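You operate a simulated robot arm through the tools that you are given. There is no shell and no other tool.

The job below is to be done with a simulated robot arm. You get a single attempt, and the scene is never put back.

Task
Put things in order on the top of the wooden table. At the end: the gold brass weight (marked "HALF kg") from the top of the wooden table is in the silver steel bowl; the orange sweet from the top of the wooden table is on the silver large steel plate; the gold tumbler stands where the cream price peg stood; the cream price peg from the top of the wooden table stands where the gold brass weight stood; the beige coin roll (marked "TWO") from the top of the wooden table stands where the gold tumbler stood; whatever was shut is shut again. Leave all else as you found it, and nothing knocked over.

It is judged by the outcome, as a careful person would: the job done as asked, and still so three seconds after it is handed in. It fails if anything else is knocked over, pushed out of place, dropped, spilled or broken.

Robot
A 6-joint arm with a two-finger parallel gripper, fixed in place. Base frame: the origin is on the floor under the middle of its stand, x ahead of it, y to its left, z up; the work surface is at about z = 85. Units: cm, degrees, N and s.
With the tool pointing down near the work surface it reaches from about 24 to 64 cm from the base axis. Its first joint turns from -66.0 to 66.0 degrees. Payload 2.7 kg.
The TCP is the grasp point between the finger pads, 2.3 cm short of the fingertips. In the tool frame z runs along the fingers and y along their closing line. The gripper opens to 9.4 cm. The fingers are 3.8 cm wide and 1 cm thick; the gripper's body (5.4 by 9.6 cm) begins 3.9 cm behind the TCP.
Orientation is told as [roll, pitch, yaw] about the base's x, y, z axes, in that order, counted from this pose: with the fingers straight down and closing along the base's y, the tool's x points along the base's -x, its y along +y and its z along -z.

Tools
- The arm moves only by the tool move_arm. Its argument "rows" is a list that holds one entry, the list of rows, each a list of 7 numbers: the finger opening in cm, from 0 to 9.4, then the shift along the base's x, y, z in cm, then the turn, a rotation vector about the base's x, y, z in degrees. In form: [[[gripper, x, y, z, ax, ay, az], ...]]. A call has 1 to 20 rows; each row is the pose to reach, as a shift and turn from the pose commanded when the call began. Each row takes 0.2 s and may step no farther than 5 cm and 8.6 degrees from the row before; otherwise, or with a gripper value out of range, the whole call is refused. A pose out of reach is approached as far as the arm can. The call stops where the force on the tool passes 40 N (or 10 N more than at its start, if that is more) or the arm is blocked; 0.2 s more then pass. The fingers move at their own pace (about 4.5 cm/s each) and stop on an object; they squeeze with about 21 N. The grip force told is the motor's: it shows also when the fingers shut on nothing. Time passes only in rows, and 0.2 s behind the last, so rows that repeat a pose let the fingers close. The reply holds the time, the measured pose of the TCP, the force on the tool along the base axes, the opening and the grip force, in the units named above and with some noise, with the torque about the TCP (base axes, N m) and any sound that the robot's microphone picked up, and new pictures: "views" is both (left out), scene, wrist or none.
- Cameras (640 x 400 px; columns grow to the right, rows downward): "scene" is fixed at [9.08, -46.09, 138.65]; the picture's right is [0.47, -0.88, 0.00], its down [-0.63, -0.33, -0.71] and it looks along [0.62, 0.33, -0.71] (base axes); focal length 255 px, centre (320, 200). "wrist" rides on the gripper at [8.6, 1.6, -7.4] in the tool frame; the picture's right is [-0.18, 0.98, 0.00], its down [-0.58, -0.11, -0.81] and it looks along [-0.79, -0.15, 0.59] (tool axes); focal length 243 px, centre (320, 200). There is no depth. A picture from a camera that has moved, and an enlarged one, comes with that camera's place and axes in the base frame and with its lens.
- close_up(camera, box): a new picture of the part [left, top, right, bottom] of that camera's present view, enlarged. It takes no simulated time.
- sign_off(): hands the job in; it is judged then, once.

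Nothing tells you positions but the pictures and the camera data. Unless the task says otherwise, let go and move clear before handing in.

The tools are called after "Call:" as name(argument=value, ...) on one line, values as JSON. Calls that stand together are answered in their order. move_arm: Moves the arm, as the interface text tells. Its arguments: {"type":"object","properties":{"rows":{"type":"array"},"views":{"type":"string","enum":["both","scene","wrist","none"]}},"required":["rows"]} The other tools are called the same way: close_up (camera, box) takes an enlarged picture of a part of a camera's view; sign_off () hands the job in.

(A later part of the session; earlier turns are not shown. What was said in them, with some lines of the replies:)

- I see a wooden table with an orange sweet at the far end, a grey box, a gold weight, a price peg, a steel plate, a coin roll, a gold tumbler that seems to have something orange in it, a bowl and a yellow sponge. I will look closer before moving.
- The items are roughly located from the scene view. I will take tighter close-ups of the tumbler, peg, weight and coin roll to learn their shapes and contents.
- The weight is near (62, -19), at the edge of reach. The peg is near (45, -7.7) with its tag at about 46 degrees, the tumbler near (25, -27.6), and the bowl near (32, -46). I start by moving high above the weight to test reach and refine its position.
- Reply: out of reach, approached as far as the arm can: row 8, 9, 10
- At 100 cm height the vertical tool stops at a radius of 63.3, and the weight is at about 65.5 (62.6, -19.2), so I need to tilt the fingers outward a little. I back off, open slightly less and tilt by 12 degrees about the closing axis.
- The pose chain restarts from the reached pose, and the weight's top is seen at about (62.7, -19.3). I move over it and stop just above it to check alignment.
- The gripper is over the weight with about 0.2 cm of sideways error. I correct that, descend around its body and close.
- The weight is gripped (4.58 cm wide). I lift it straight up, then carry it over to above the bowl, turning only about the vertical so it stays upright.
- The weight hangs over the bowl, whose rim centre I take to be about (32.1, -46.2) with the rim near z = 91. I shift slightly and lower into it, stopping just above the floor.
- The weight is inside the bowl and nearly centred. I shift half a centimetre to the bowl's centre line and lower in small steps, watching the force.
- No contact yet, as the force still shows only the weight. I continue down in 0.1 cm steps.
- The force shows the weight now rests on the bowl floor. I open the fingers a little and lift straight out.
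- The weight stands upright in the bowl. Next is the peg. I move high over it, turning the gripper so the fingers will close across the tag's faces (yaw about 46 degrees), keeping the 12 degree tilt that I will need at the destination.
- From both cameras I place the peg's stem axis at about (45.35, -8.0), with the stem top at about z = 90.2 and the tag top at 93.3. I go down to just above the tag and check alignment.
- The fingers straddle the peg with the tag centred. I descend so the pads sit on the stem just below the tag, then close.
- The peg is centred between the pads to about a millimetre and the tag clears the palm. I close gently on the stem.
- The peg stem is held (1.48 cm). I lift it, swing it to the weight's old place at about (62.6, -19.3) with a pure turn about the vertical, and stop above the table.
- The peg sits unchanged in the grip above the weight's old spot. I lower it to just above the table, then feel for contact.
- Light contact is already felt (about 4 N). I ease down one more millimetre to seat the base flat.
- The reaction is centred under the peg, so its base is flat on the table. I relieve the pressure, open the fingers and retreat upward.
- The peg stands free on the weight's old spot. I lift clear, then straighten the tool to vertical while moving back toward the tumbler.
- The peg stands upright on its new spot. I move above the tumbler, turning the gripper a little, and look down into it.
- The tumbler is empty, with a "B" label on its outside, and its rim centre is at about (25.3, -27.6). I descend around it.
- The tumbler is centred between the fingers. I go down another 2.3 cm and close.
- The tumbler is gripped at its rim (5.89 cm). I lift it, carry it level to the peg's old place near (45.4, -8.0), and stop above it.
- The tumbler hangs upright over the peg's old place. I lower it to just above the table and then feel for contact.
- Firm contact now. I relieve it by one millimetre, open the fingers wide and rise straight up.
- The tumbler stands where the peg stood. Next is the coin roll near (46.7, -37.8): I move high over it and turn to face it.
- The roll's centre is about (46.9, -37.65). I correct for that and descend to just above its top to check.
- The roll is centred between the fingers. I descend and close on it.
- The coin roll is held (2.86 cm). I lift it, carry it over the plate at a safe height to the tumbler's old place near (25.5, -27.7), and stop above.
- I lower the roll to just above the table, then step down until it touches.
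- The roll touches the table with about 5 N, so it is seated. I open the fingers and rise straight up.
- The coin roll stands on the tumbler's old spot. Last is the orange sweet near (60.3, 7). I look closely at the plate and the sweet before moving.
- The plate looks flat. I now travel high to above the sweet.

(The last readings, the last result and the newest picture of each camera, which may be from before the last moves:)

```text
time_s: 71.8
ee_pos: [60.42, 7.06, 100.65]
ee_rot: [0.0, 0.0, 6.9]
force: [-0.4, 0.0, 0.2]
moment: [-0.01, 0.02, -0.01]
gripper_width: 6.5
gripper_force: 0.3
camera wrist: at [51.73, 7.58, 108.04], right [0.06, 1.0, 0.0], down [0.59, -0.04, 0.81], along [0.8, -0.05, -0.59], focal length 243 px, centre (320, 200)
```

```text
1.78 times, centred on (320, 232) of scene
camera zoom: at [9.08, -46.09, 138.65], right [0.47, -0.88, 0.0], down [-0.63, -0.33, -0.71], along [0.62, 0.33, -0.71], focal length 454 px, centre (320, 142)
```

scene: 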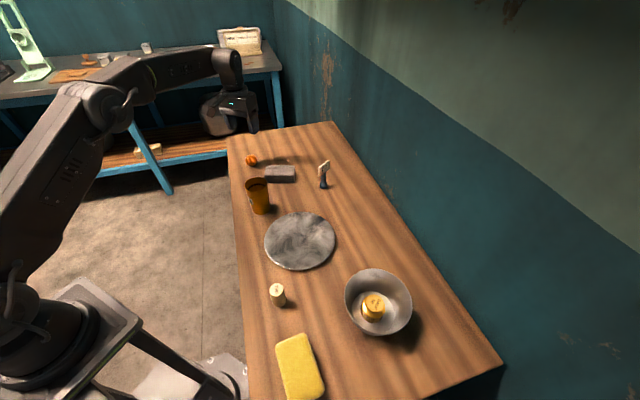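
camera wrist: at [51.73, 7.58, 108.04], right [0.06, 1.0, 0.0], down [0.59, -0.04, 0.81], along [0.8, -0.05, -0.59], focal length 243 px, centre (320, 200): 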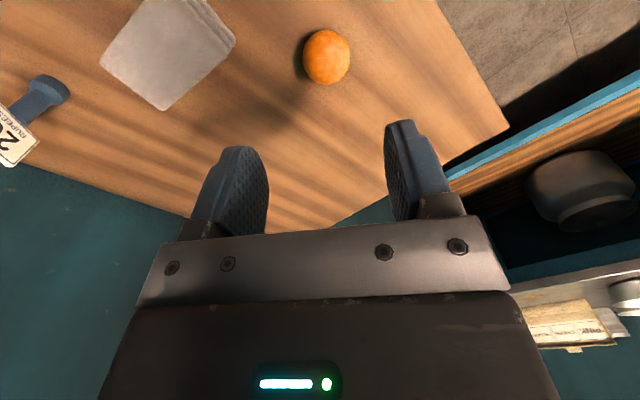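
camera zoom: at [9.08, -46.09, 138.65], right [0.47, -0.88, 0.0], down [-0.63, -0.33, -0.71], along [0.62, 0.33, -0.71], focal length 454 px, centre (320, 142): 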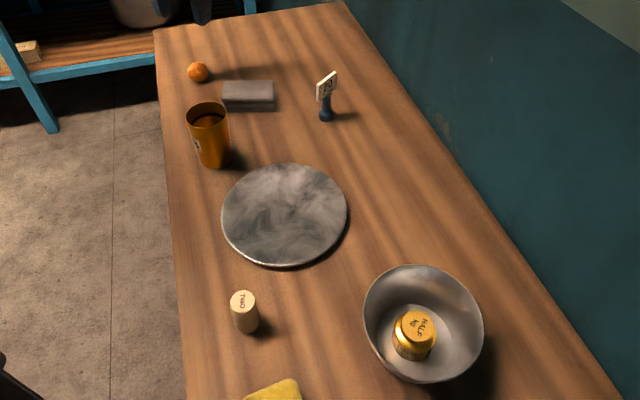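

The sweet is a ball of radius about 1.9 cm centred near (60.65, 7.45). I correct for that, descend part-way and check.

Call:
move_arm(rows=[[[6.5, 0.25, 0.37, -2, 0, 0, 0], [6.5, 0.25, 0.37, -4.5, 0, 0, 0], [6.5, 0.25, 0.37, -6.5, 0, 0, 0], [6.5, 0.25, 0.37, -7.8, 0, 0, 0], [6.5, 0.25, 0.37, -7.8, 0, 0, 0]]], views="wrist")

Call:
close_up(camera="wrist", box=[200, 40, 440, 240])

```text
time_s: 73.0
ee_pos: [60.73, 7.38, 92.8]
ee_rot: [0.0, 0.1, 6.9]
force: [0.3, -0.1, 0.6]
moment: [0.04, -0.04, 0.0]
gripper_width: 6.5
gripper_force: 0.0
camera wrist: at [52.01, 7.96, 100.2], right [0.06, 1.0, 0.0], down [0.59, -0.04, 0.81], along [0.8, -0.05, -0.59], focal length 243 px, centre (320, 200)
```

wrist: 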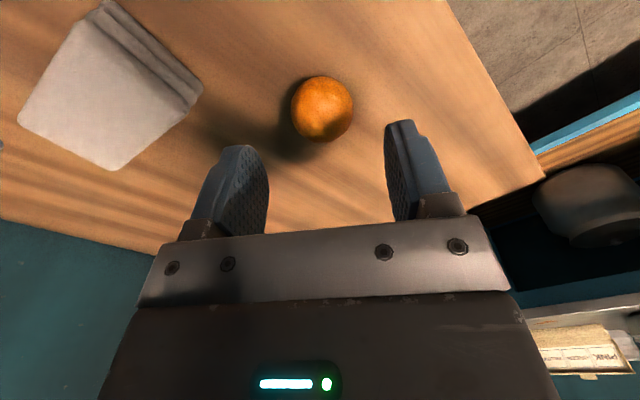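

```text
2.00 times, centred on (320, 140) of wrist
camera zoom: at [52.01, 7.96, 100.2], right [0.06, 1.0, 0.0], down [0.59, -0.04, 0.81], along [0.8, -0.05, -0.59], focal length 485 px, centre (320, 320)
```

zoom: 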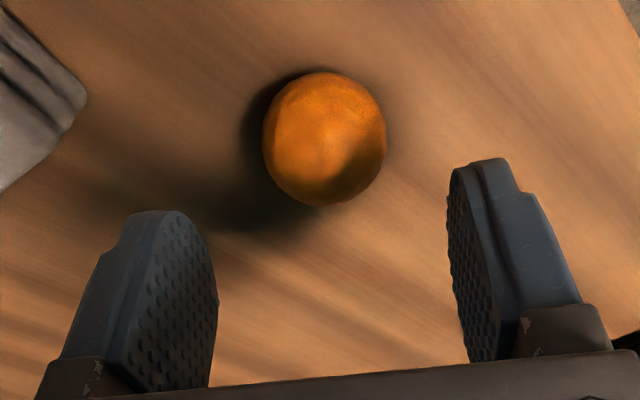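

The sweet is centred to about a millimetre. I descend to its middle and close.

Call:
move_arm(rows=[[[6.5, 0, 0.08, -1.5, 0, 0, 0], [6.5, 0, 0.08, -3, 0, 0, 0], [6.5, 0, 0.08, -4.3, 0, 0, 0], [6.5, 0, 0.08, -5.2, 0, 0, 0], [5.6, 0, 0.08, -5.2, 0, 0, 0], [4.8, 0, 0.08, -5.2, 0, 0, 0], [4.2, 0, 0.08, -5.2, 0, 0, 0], [3.8, 0, 0.08, -5.2, 0, 0, 0], [3.4, 0, 0.08, -5.2, 0, 0, 0], [3.0, 0, 0.08, -5.2, 0, 0, 0], [3.0, 0, 0.08, -5.2, 0, 0, 0]]])

Call:
close_up(camera="wrist", box=[200, 60, 440, 260])

```text
time_s: 75.4
ee_pos: [60.65, 7.61, 87.63]
ee_rot: [-0.1, 0.0, 6.8]
force: [0.0, 0.5, -0.8]
moment: [0.01, -0.03, 0.01]
gripper_width: 3.77
gripper_force: 20.4
camera wrist: at [51.99, 8.05, 95.08], right [0.06, 1.0, 0.0], down [0.59, -0.04, 0.81], along [0.8, -0.05, -0.59], focal length 243 px, centre (320, 200)
```

scene: 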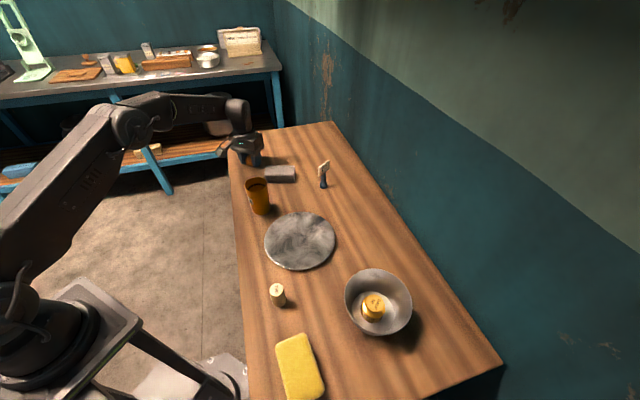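
wrist: 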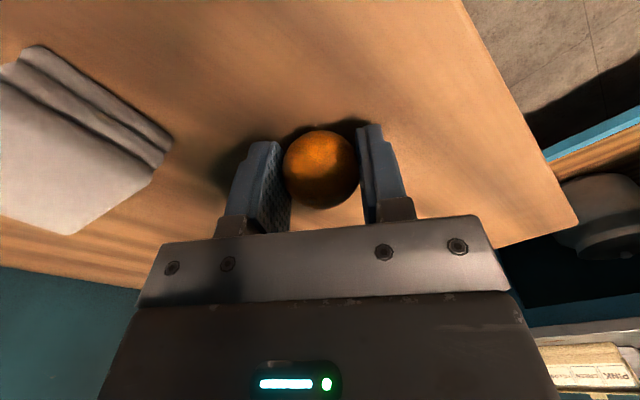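

```text
2.00 times, centred on (320, 160) of wrist
camera zoom: at [51.99, 8.05, 95.08], right [0.06, 1.0, 0.0], down [0.59, -0.04, 0.81], along [0.8, -0.05, -0.59], focal length 485 px, centre (320, 280)
```

zoom: 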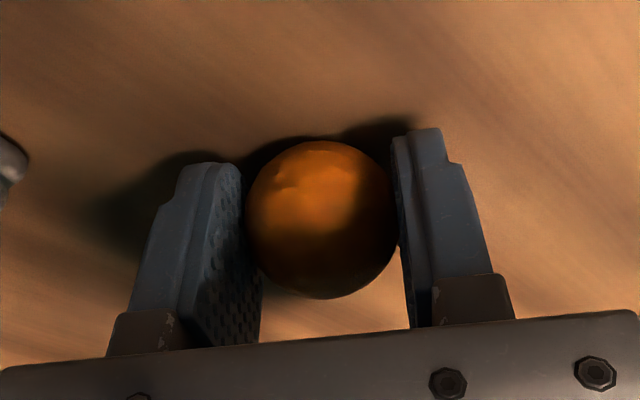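

The sweet is held (3.77 cm). I lift it well above the tumbler's height and carry it over to the centre of the plate, near (40.4, -23.8).

Call:
move_arm(rows=[[[3.0, 0, 0, 1, 0, 0, 0], [3.0, 0, 0, 4, 0, 0, 0], [3.0, 0, 0, 8, 0, 0, 0], [3.0, 0, 0, 12, 0, 0, 0], [3.0, 0, 0, 15, 0, 0, 0], [3.0, -0.4, -0.6, 15, 0, 0, -0.7], [3.0, -1.4, -2.2, 15, 0, 0, -2.6], [3.0, -2.8, -4.4, 15, 0, 0, -5.2], [3.0, -4.5, -6.9, 15, 0, 0, -8.1], [3.0, -6.1, -9.4, 15, 0, 0, -11.1], [3.0, -7.7, -11.9, 15, 0, 0, -14.1], [3.0, -9.3, -14.4, 15, 0, 0, -17.0], [3.0, -10.9, -17.0, 15, 0, 0, -20.0], [3.0, -12.6, -19.5, 15, 0, 0, -22.9], [3.0, -14.2, -22.0, 15, 0, 0, -25.9], [3.0, -15.8, -24.5, 15, 0, 0, -28.9], [3.0, -17.4, -27.0, 15, 0, 0, -31.8], [3.0, -18.8, -29.2, 15, 0, 0, -34.4], [3.0, -19.8, -30.8, 15, 0, 0, -36.3], [3.0, -20.25, -31.4, 15, 0, 0, -37]]])

Call:
close_up(camera="scene", box=[220, 120, 420, 345])

```text
time_s: 79.6
ee_pos: [40.39, -23.98, 102.61]
ee_rot: [0.0, 0.0, -30.1]
force: [-0.1, -0.2, -0.2]
moment: [0.07, -0.04, -0.03]
gripper_width: 3.77
gripper_force: 21.1
camera wrist: at [33.84, -18.25, 110.01], right [0.65, 0.76, 0.0], down [0.45, -0.39, 0.81], along [0.61, -0.53, -0.59], focal length 243 px, centre (320, 200)
```

scene: 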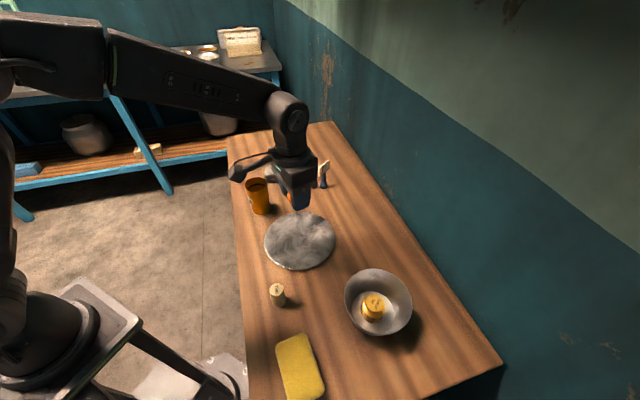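
wrist: 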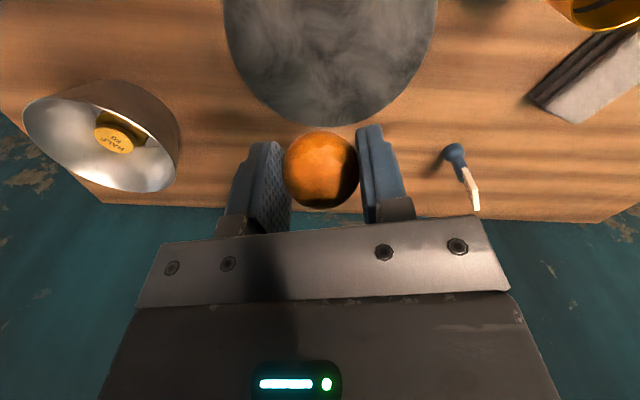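

```text
1.78 times, centred on (320, 232) of scene
camera zoom: at [9.08, -46.1, 138.65], right [0.47, -0.88, 0.0], down [-0.63, -0.33, -0.71], along [0.62, 0.33, -0.71], focal length 454 px, centre (320, 142)
```

zoom: 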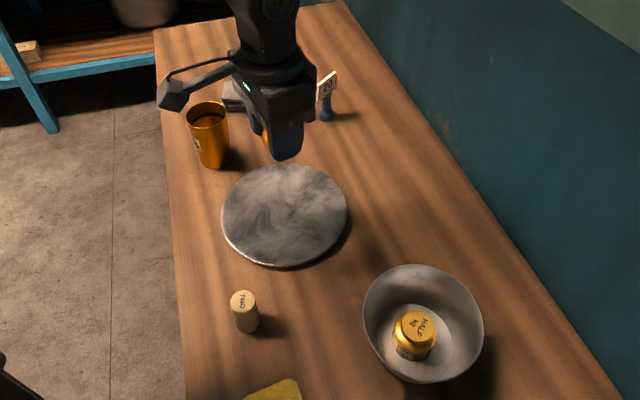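

The sweet hangs above the plate. I shift half a centimetre toward the centre and lower to a few millimetres above the plate.

Call:
move_arm(rows=[[[3.0, 0.2, 0.4, -2, 0, 0, 0], [3.0, 0.2, 0.4, -5, 0, 0, 0], [3.0, 0.2, 0.4, -8, 0, 0, 0], [3.0, 0.2, 0.4, -10.5, 0, 0, 0], [3.0, 0.2, 0.4, -12, 0, 0, 0], [3.0, 0.2, 0.4, -12.8, 0, 0, 0], [3.0, 0.2, 0.4, -13, 0, 0, 0], [3.0, 0.2, 0.4, -13, 0, 0, 0]]])

Call:
close_up(camera="wrist", box=[160, 40, 480, 260])

Call:
close_up(camera="scene", box=[250, 190, 350, 280])

```text
time_s: 81.4
ee_pos: [40.65, -23.38, 89.6]
ee_rot: [-0.1, 0.0, -30.1]
force: [-0.4, 0.4, -0.8]
moment: [0.0, 0.0, -0.02]
gripper_width: 3.76
gripper_force: 21.1
camera wrist: at [34.06, -17.75, 97.01], right [0.65, 0.76, 0.0], down [0.45, -0.39, 0.81], along [0.61, -0.53, -0.59], focal length 243 px, centre (320, 200)
```

scene: 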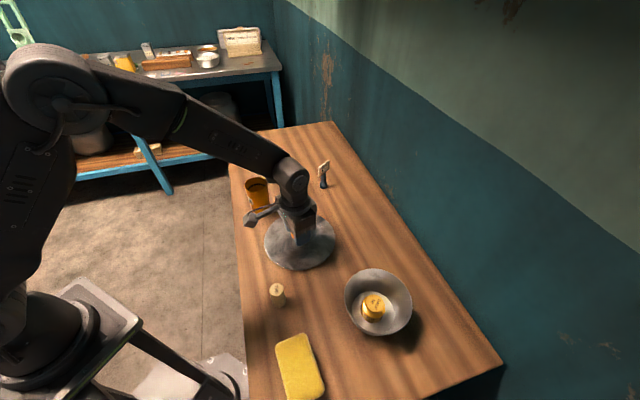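
wrist: 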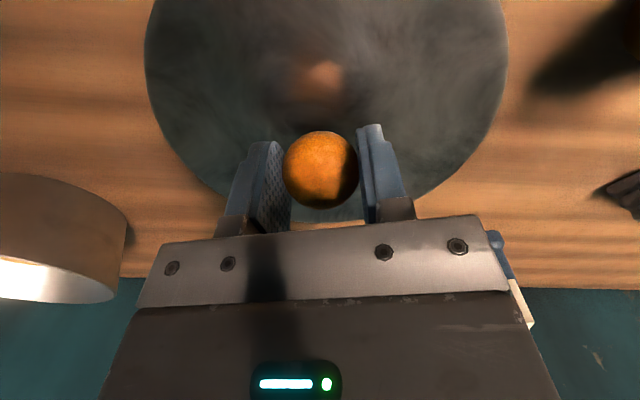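

```text
1.82 times, centred on (320, 150) of wrist
camera zoom: at [34.06, -17.75, 97.01], right [0.65, 0.76, 0.0], down [0.45, -0.39, 0.81], along [0.61, -0.53, -0.59], focal length 441 px, centre (320, 291)
```

zoom: 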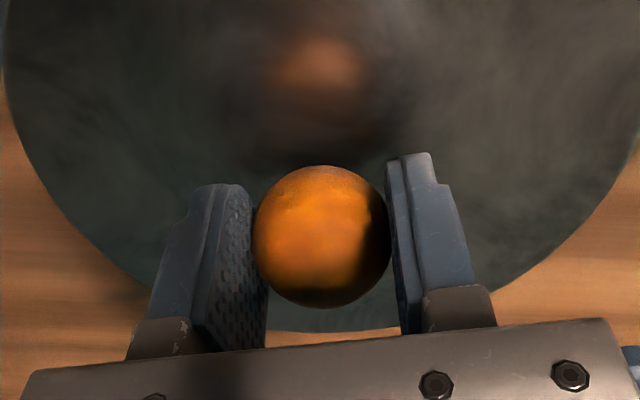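

```text
4.44 times, centred on (300, 235) of scene
camera zoom: at [9.08, -46.1, 138.65], right [0.47, -0.88, 0.0], down [-0.63, -0.33, -0.71], along [0.62, 0.33, -0.71], focal length 1134 px, centre (409, 44)
```

zoom: 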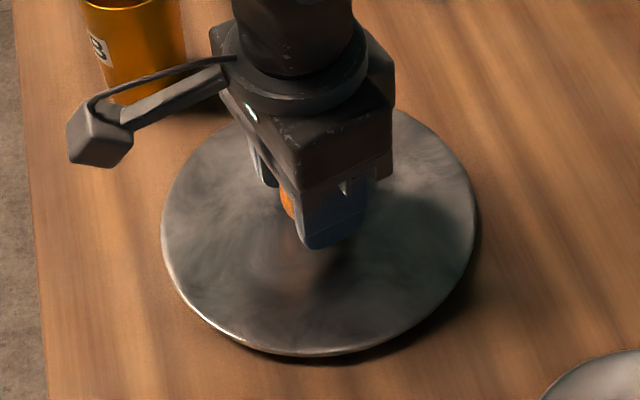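

Call:
move_arm(rows=[[[3.0, 0, 0, -0.1, 0, 0, 0], [3.0, 0, 0, -0.2, 0, 0, 0], [3.0, 0, 0, -0.3, 0, 0, 0], [3.0, 0, 0, -0.3, 0, 0, 0]]], views="none")

Call:
move_arm(rows=[[[3.0, 0, 0, -0.1, 0, 0, 0], [3.0, 0, 0, -0.2, 0, 0, 0], [3.0, 0, 0, -0.2, 0, 0, 0]]], views="none")

```text
time_s: 82.4
ee_pos: [40.74, -23.37, 89.37]
ee_rot: [0.0, 0.0, -30.2]
force: [-0.2, 0.0, -0.2]
moment: [-0.01, 0.02, 0.02]
gripper_width: 3.74
gripper_force: 21.2
```

```text
time_s: 83.2
ee_pos: [40.73, -23.5, 89.14]
ee_rot: [0.0, -0.1, -30.2]
force: [0.3, -0.2, -0.7]
moment: [-0.03, 0.03, 0.02]
gripper_width: 3.77
gripper_force: 20.8
```

Call:
move_arm(rows=[[[3.0, 0, 0, -0.1, 0, 0, 0], [3.0, 0, 0, -0.1, 0, 0, 0]]], views="none")

Call:
move_arm(rows=[[[3.0, 0, 0, -0.1, 0, 0, 0], [3.0, 0, 0, -0.1, 0, 0, 0]]], views="none")

Call:
move_arm(rows=[[[3.0, 0, 0, -0.1, 0, 0, 0], [3.0, 0, 0, -0.1, 0, 0, 0]]], views="none")

```text
time_s: 83.8
ee_pos: [40.7, -23.51, 89.12]
ee_rot: [0.1, -0.1, -30.1]
force: [-0.3, -0.8, -0.7]
moment: [0.01, -0.02, 0.0]
gripper_width: 3.71
gripper_force: 20.9
```

```text
time_s: 84.4
ee_pos: [40.68, -23.45, 89.02]
ee_rot: [0.0, 0.0, -30.1]
force: [-0.4, 0.0, -0.1]
moment: [0.01, 0.02, 0.02]
gripper_width: 3.74
gripper_force: 20.8
```

```text
time_s: 85.0
ee_pos: [40.67, -23.46, 88.87]
ee_rot: [0.0, -0.1, -30.1]
force: [0.0, 0.5, -1.2]
moment: [0.02, 0.03, 0.03]
gripper_width: 3.72
gripper_force: 20.7
```

Call:
move_arm(rows=[[[3.0, 0, 0, -0.1, 0, 0, 0], [3.0, 0, 0, -0.1, 0, 0, 0]]], views="none")

Call:
move_arm(rows=[[[3.0, 0, 0, -0.1, 0, 0, 0], [3.0, 0, 0, -0.1, 0, 0, 0]]], views="wrist")

```text
time_s: 85.6
ee_pos: [40.6, -23.42, 88.72]
ee_rot: [0.0, 0.1, -30.2]
force: [0.0, 0.8, -0.5]
moment: [0.0, -0.01, 0.01]
gripper_width: 3.7
gripper_force: 20.6
```

```text
time_s: 86.2
ee_pos: [40.64, -23.42, 88.75]
ee_rot: [0.0, 0.0, -30.0]
force: [0.0, 0.1, 1.0]
moment: [0.02, -0.01, 0.02]
gripper_width: 3.73
gripper_force: 21.0
camera wrist: at [34.04, -17.8, 96.04], right [0.65, 0.76, 0.0], down [0.45, -0.39, 0.81], along [0.61, -0.53, -0.59], focal length 243 px, centre (320, 200)
```

wrist: 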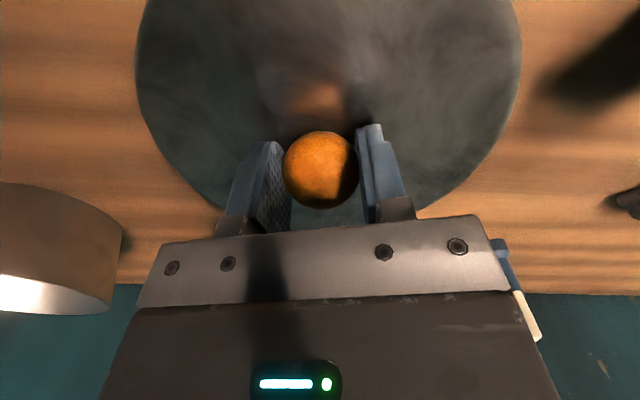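

Call:
move_arm(rows=[[[3.0, 0, 0, -0.1, 0, 0, 0], [3.0, 0, 0, -0.1, 0, 0, 0]]], views="none")

```text
time_s: 86.8
ee_pos: [40.72, -23.53, 88.67]
ee_rot: [0.0, -0.2, -30.0]
force: [-3.1, 2.4, 12.2]
moment: [0.1, 0.06, 0.04]
gripper_width: 3.74
gripper_force: 21.5
```

The ball rests on the plate. I relieve the pressure and open the fingers very slowly so it gets no push, then look.

Call:
move_arm(rows=[[[3.0, 0, 0, 0.08, 0, 0, 0], [3.0, 0, 0, 0.08, 0, 0, 0], [3.7, 0, 0, 0.08, 0, 0, 0], [3.8, 0, 0, 0.08, 0, 0, 0], [3.85, 0, 0, 0.08, 0, 0, 0], [3.9, 0, 0, 0.08, 0, 0, 0], [3.95, 0, 0, 0.08, 0, 0, 0], [4.0, 0, 0, 0.08, 0, 0, 0], [4.1, 0, 0, 0.08, 0, 0, 0], [4.2, 0, 0, 0.08, 0, 0, 0], [4.3, 0, 0, 0.08, 0, 0, 0], [4.3, 0, 0, 0.08, 0, 0, 0], [4.3, 0, 0, 0.08, 0, 0, 0]]], views="wrist")

Call:
close_up(camera="wrist", box=[200, 60, 440, 260])

```text
time_s: 89.6
ee_pos: [40.66, -23.55, 88.55]
ee_rot: [0.0, -0.1, -30.1]
force: [0.0, 0.8, 0.0]
moment: [0.0, -0.01, -0.02]
gripper_width: 4.31
gripper_force: 0.1
camera wrist: at [34.02, -17.8, 96.01], right [0.65, 0.76, 0.0], down [0.45, -0.39, 0.81], along [0.61, -0.53, -0.59], focal length 243 px, centre (320, 200)
```

wrist: 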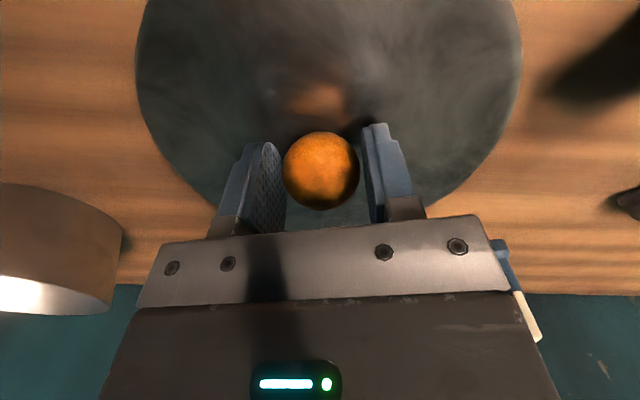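

```text
2.00 times, centred on (320, 160) of wrist
camera zoom: at [34.02, -17.8, 96.01], right [0.65, 0.76, 0.0], down [0.45, -0.39, 0.81], along [0.61, -0.53, -0.59], focal length 485 px, centre (320, 280)
```

zoom: 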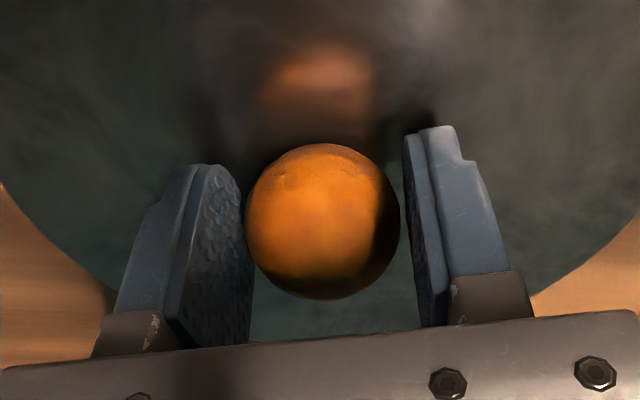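

The sweet seems to stay put. I wait a second with the fingers as a guard and check for drift.

Call:
move_arm(rows=[[[4.3, 0, 0, 0, 0, 0, 0], [4.3, 0, 0, 0, 0, 0, 0], [4.3, 0, 0, 0, 0, 0, 0], [4.3, 0, 0, 0, 0, 0, 0], [4.3, 0, 0, 0, 0, 0, 0], [4.3, 0, 0, 0, 0, 0, 0]]], views="none")

Call:
close_up(camera="wrist", box=[200, 60, 440, 260])

```text
time_s: 91.0
ee_pos: [40.54, -23.5, 88.62]
ee_rot: [-0.1, 0.0, -30.0]
force: [-0.3, 0.0, 0.8]
moment: [0.01, 0.03, 0.01]
gripper_width: 4.31
gripper_force: 0.1
```

```text
2.00 times, centred on (320, 160) of wrist
camera zoom: at [34.02, -17.8, 96.01], right [0.65, 0.76, 0.0], down [0.45, -0.39, 0.81], along [0.61, -0.53, -0.59], focal length 485 px, centre (320, 280)
```

zoom: 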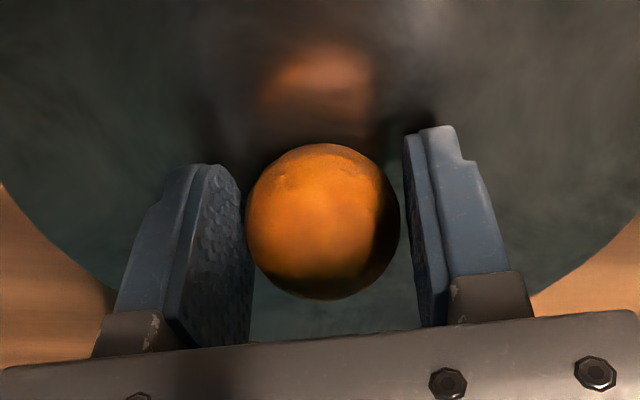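

There is no drift. I open a bit further slowly and rise straight up.

Call:
move_arm(rows=[[[4.5, 0, 0, 0, 0, 0, 0], [4.8, 0, 0, 0, 0, 0, 0], [5.2, 0, 0, 0, 0, 0, 0], [5.6, 0, 0, 0, 0, 0, 0], [6.0, 0, 0, 0, 0, 0, 0], [6.0, 0, 0, 0, 0, 0, 0], [6.0, 0, 0, 0.5, 0, 0, 0], [6.0, 0, 0, 1.5, 0, 0, 0], [6.0, 0, 0, 3, 0, 0, 0], [6.0, 0, 0, 5.5, 0, 0, 0], [6.0, 0, 0, 9, 0, 0, 0], [6.0, 0, 0, 13, 0, 0, 0], [6.0, 0, 0, 16, 0, 0, 0], [6.0, 0, 0, 16, 0, 0, 0]]])

Call:
close_up(camera="wrist", box=[160, 0, 480, 200])

```text
time_s: 94.0
ee_pos: [40.65, -23.49, 104.65]
ee_rot: [0.0, 0.0, -30.1]
force: [0.2, -0.1, 0.0]
moment: [0.0, -0.02, 0.05]
gripper_width: 5.99
gripper_force: 0.0
camera wrist: at [34.08, -17.73, 112.04], right [0.65, 0.76, 0.0], down [0.45, -0.39, 0.81], along [0.61, -0.53, -0.59], focal length 243 px, centre (320, 200)
```

scene: 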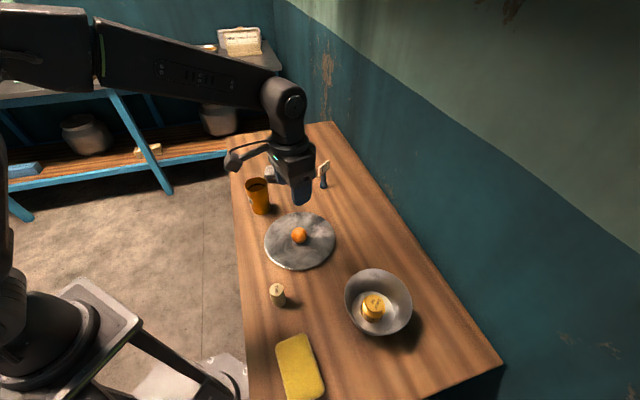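
wrist: 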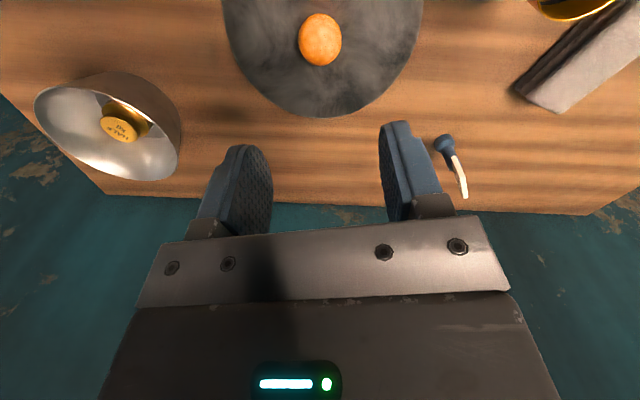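

```text
2.00 times, centred on (320, 100) of wrist
camera zoom: at [34.08, -17.73, 112.04], right [0.65, 0.76, 0.0], down [0.45, -0.39, 0.81], along [0.61, -0.53, -0.59], focal length 485 px, centre (320, 400)
```

zoom: 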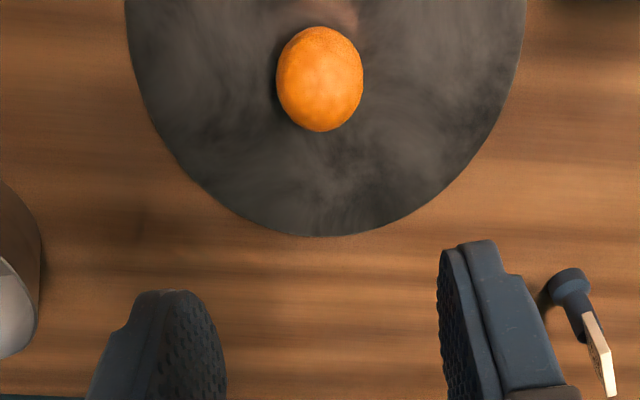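

The sweet rests on the plate. I retreat up and back toward the starting pose, then check everything once more for drift and placement.

Call:
move_arm(rows=[[[6.0, -0.5, 1.5, 2, 0, 0, 2], [6.0, -1.2, 3.5, 4, 0, 0, 6], [6.0, -2, 5.5, 6, 0, 0, 11], [6.0, -2.8, 7.5, 8, 0, 0, 17], [7.0, -3.4, 9.0, 10, 0, 0, 23], [8.0, -3.7, 10.0, 11.5, 0, 0, 30], [9.4, -3.7, 10.0, 11.5, 0, 0, 30], [9.4, -3.7, 10.0, 11.5, 0, 0, 30], [9.4, -3.7, 10.0, 11.5, 0, 0, 30]]])

Call:
close_up(camera="scene", box=[220, 130, 380, 230])

Call:
close_up(camera="scene", box=[230, 220, 430, 345])

```text
time_s: 96.0
ee_pos: [37.03, -13.35, 116.09]
ee_rot: [0.1, 0.0, 0.0]
force: [-0.4, 0.4, 0.2]
moment: [0.0, 0.03, 0.0]
gripper_width: 9.39
gripper_force: 0.0
camera wrist: at [28.29, -11.89, 123.52], right [0.19, 0.98, 0.0], down [0.58, -0.11, 0.81], along [0.79, -0.15, -0.59], focal length 243 px, centre (320, 200)
```

scene: 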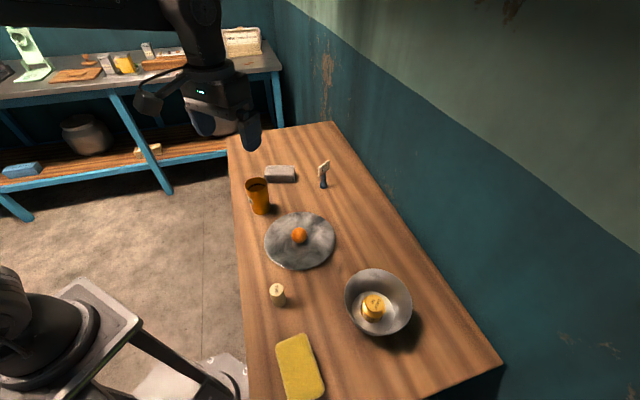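
wrist: 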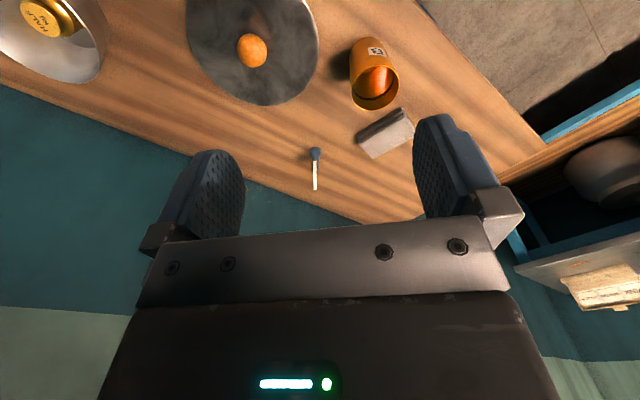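

```text
4.00 times, centred on (300, 180) of scene
camera zoom: at [9.08, -46.09, 138.65], right [0.47, -0.88, 0.0], down [-0.63, -0.33, -0.71], along [0.62, 0.33, -0.71], focal length 1021 px, centre (400, 280)
```

zoom: 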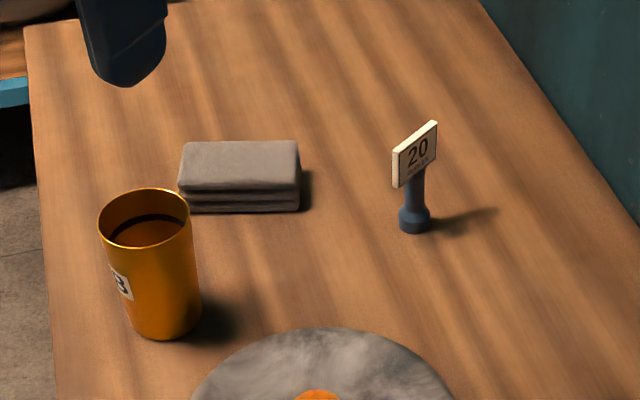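

```text
3.20 times, centred on (330, 282) of scene
camera zoom: at [9.08, -46.09, 138.65], right [0.47, -0.88, 0.0], down [-0.63, -0.33, -0.71], along [0.62, 0.33, -0.71], focal length 816 px, centre (288, -64)
```

zoom: 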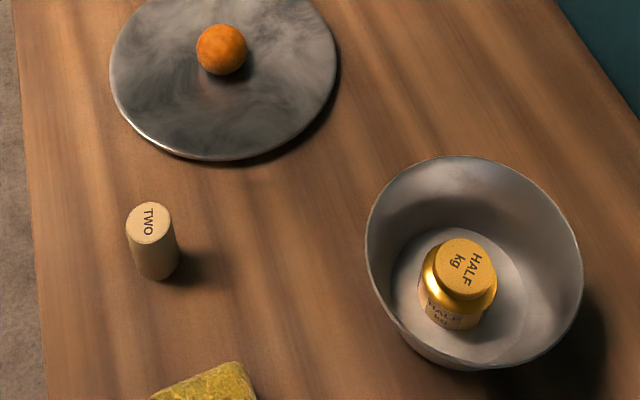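

Every move checks out against the first pictures. The weight is in the bowl, the sweet lies still on the plate, and the tumbler, peg and coin roll stand within a few millimetres of their target spots. The towel, sponge, plate and bowl have not moved. The arm is clear, so I hand the job in.

Call:
sign_off()

```text
The job is handed in.
```

The job is handed in, and in the last pictures everything was upright and still. I have not seen the judging result.

| Item | Where it is now |
|---|---|
| Gold brass weight | Standing in the steel bowl |
| Orange sweet | Resting near the middle of the large steel plate, with no drift seen after I let go |
| Gold tumbler | Where the price peg stood |
| Cream price peg | Where the brass weight stood |
| Coin roll "TWO" | Where the tumbler stood |

- **Placement:** the tumbler, peg and coin roll each stand within a few millimetres of their target spots, judged against the first pictures.
- **Peg direction:** its tag now faces a different way, turned by about 64 degrees. The spot was just beyond the reach of a straight-down grip, so I had to tilt the gripper and turn the peg to set it down. The task did not say which way it should face.
- **Everything else:** the towel, sponge, plate and bowl look unmoved, and nothing was knocked over. I opened nothing, so there was nothing to shut again.
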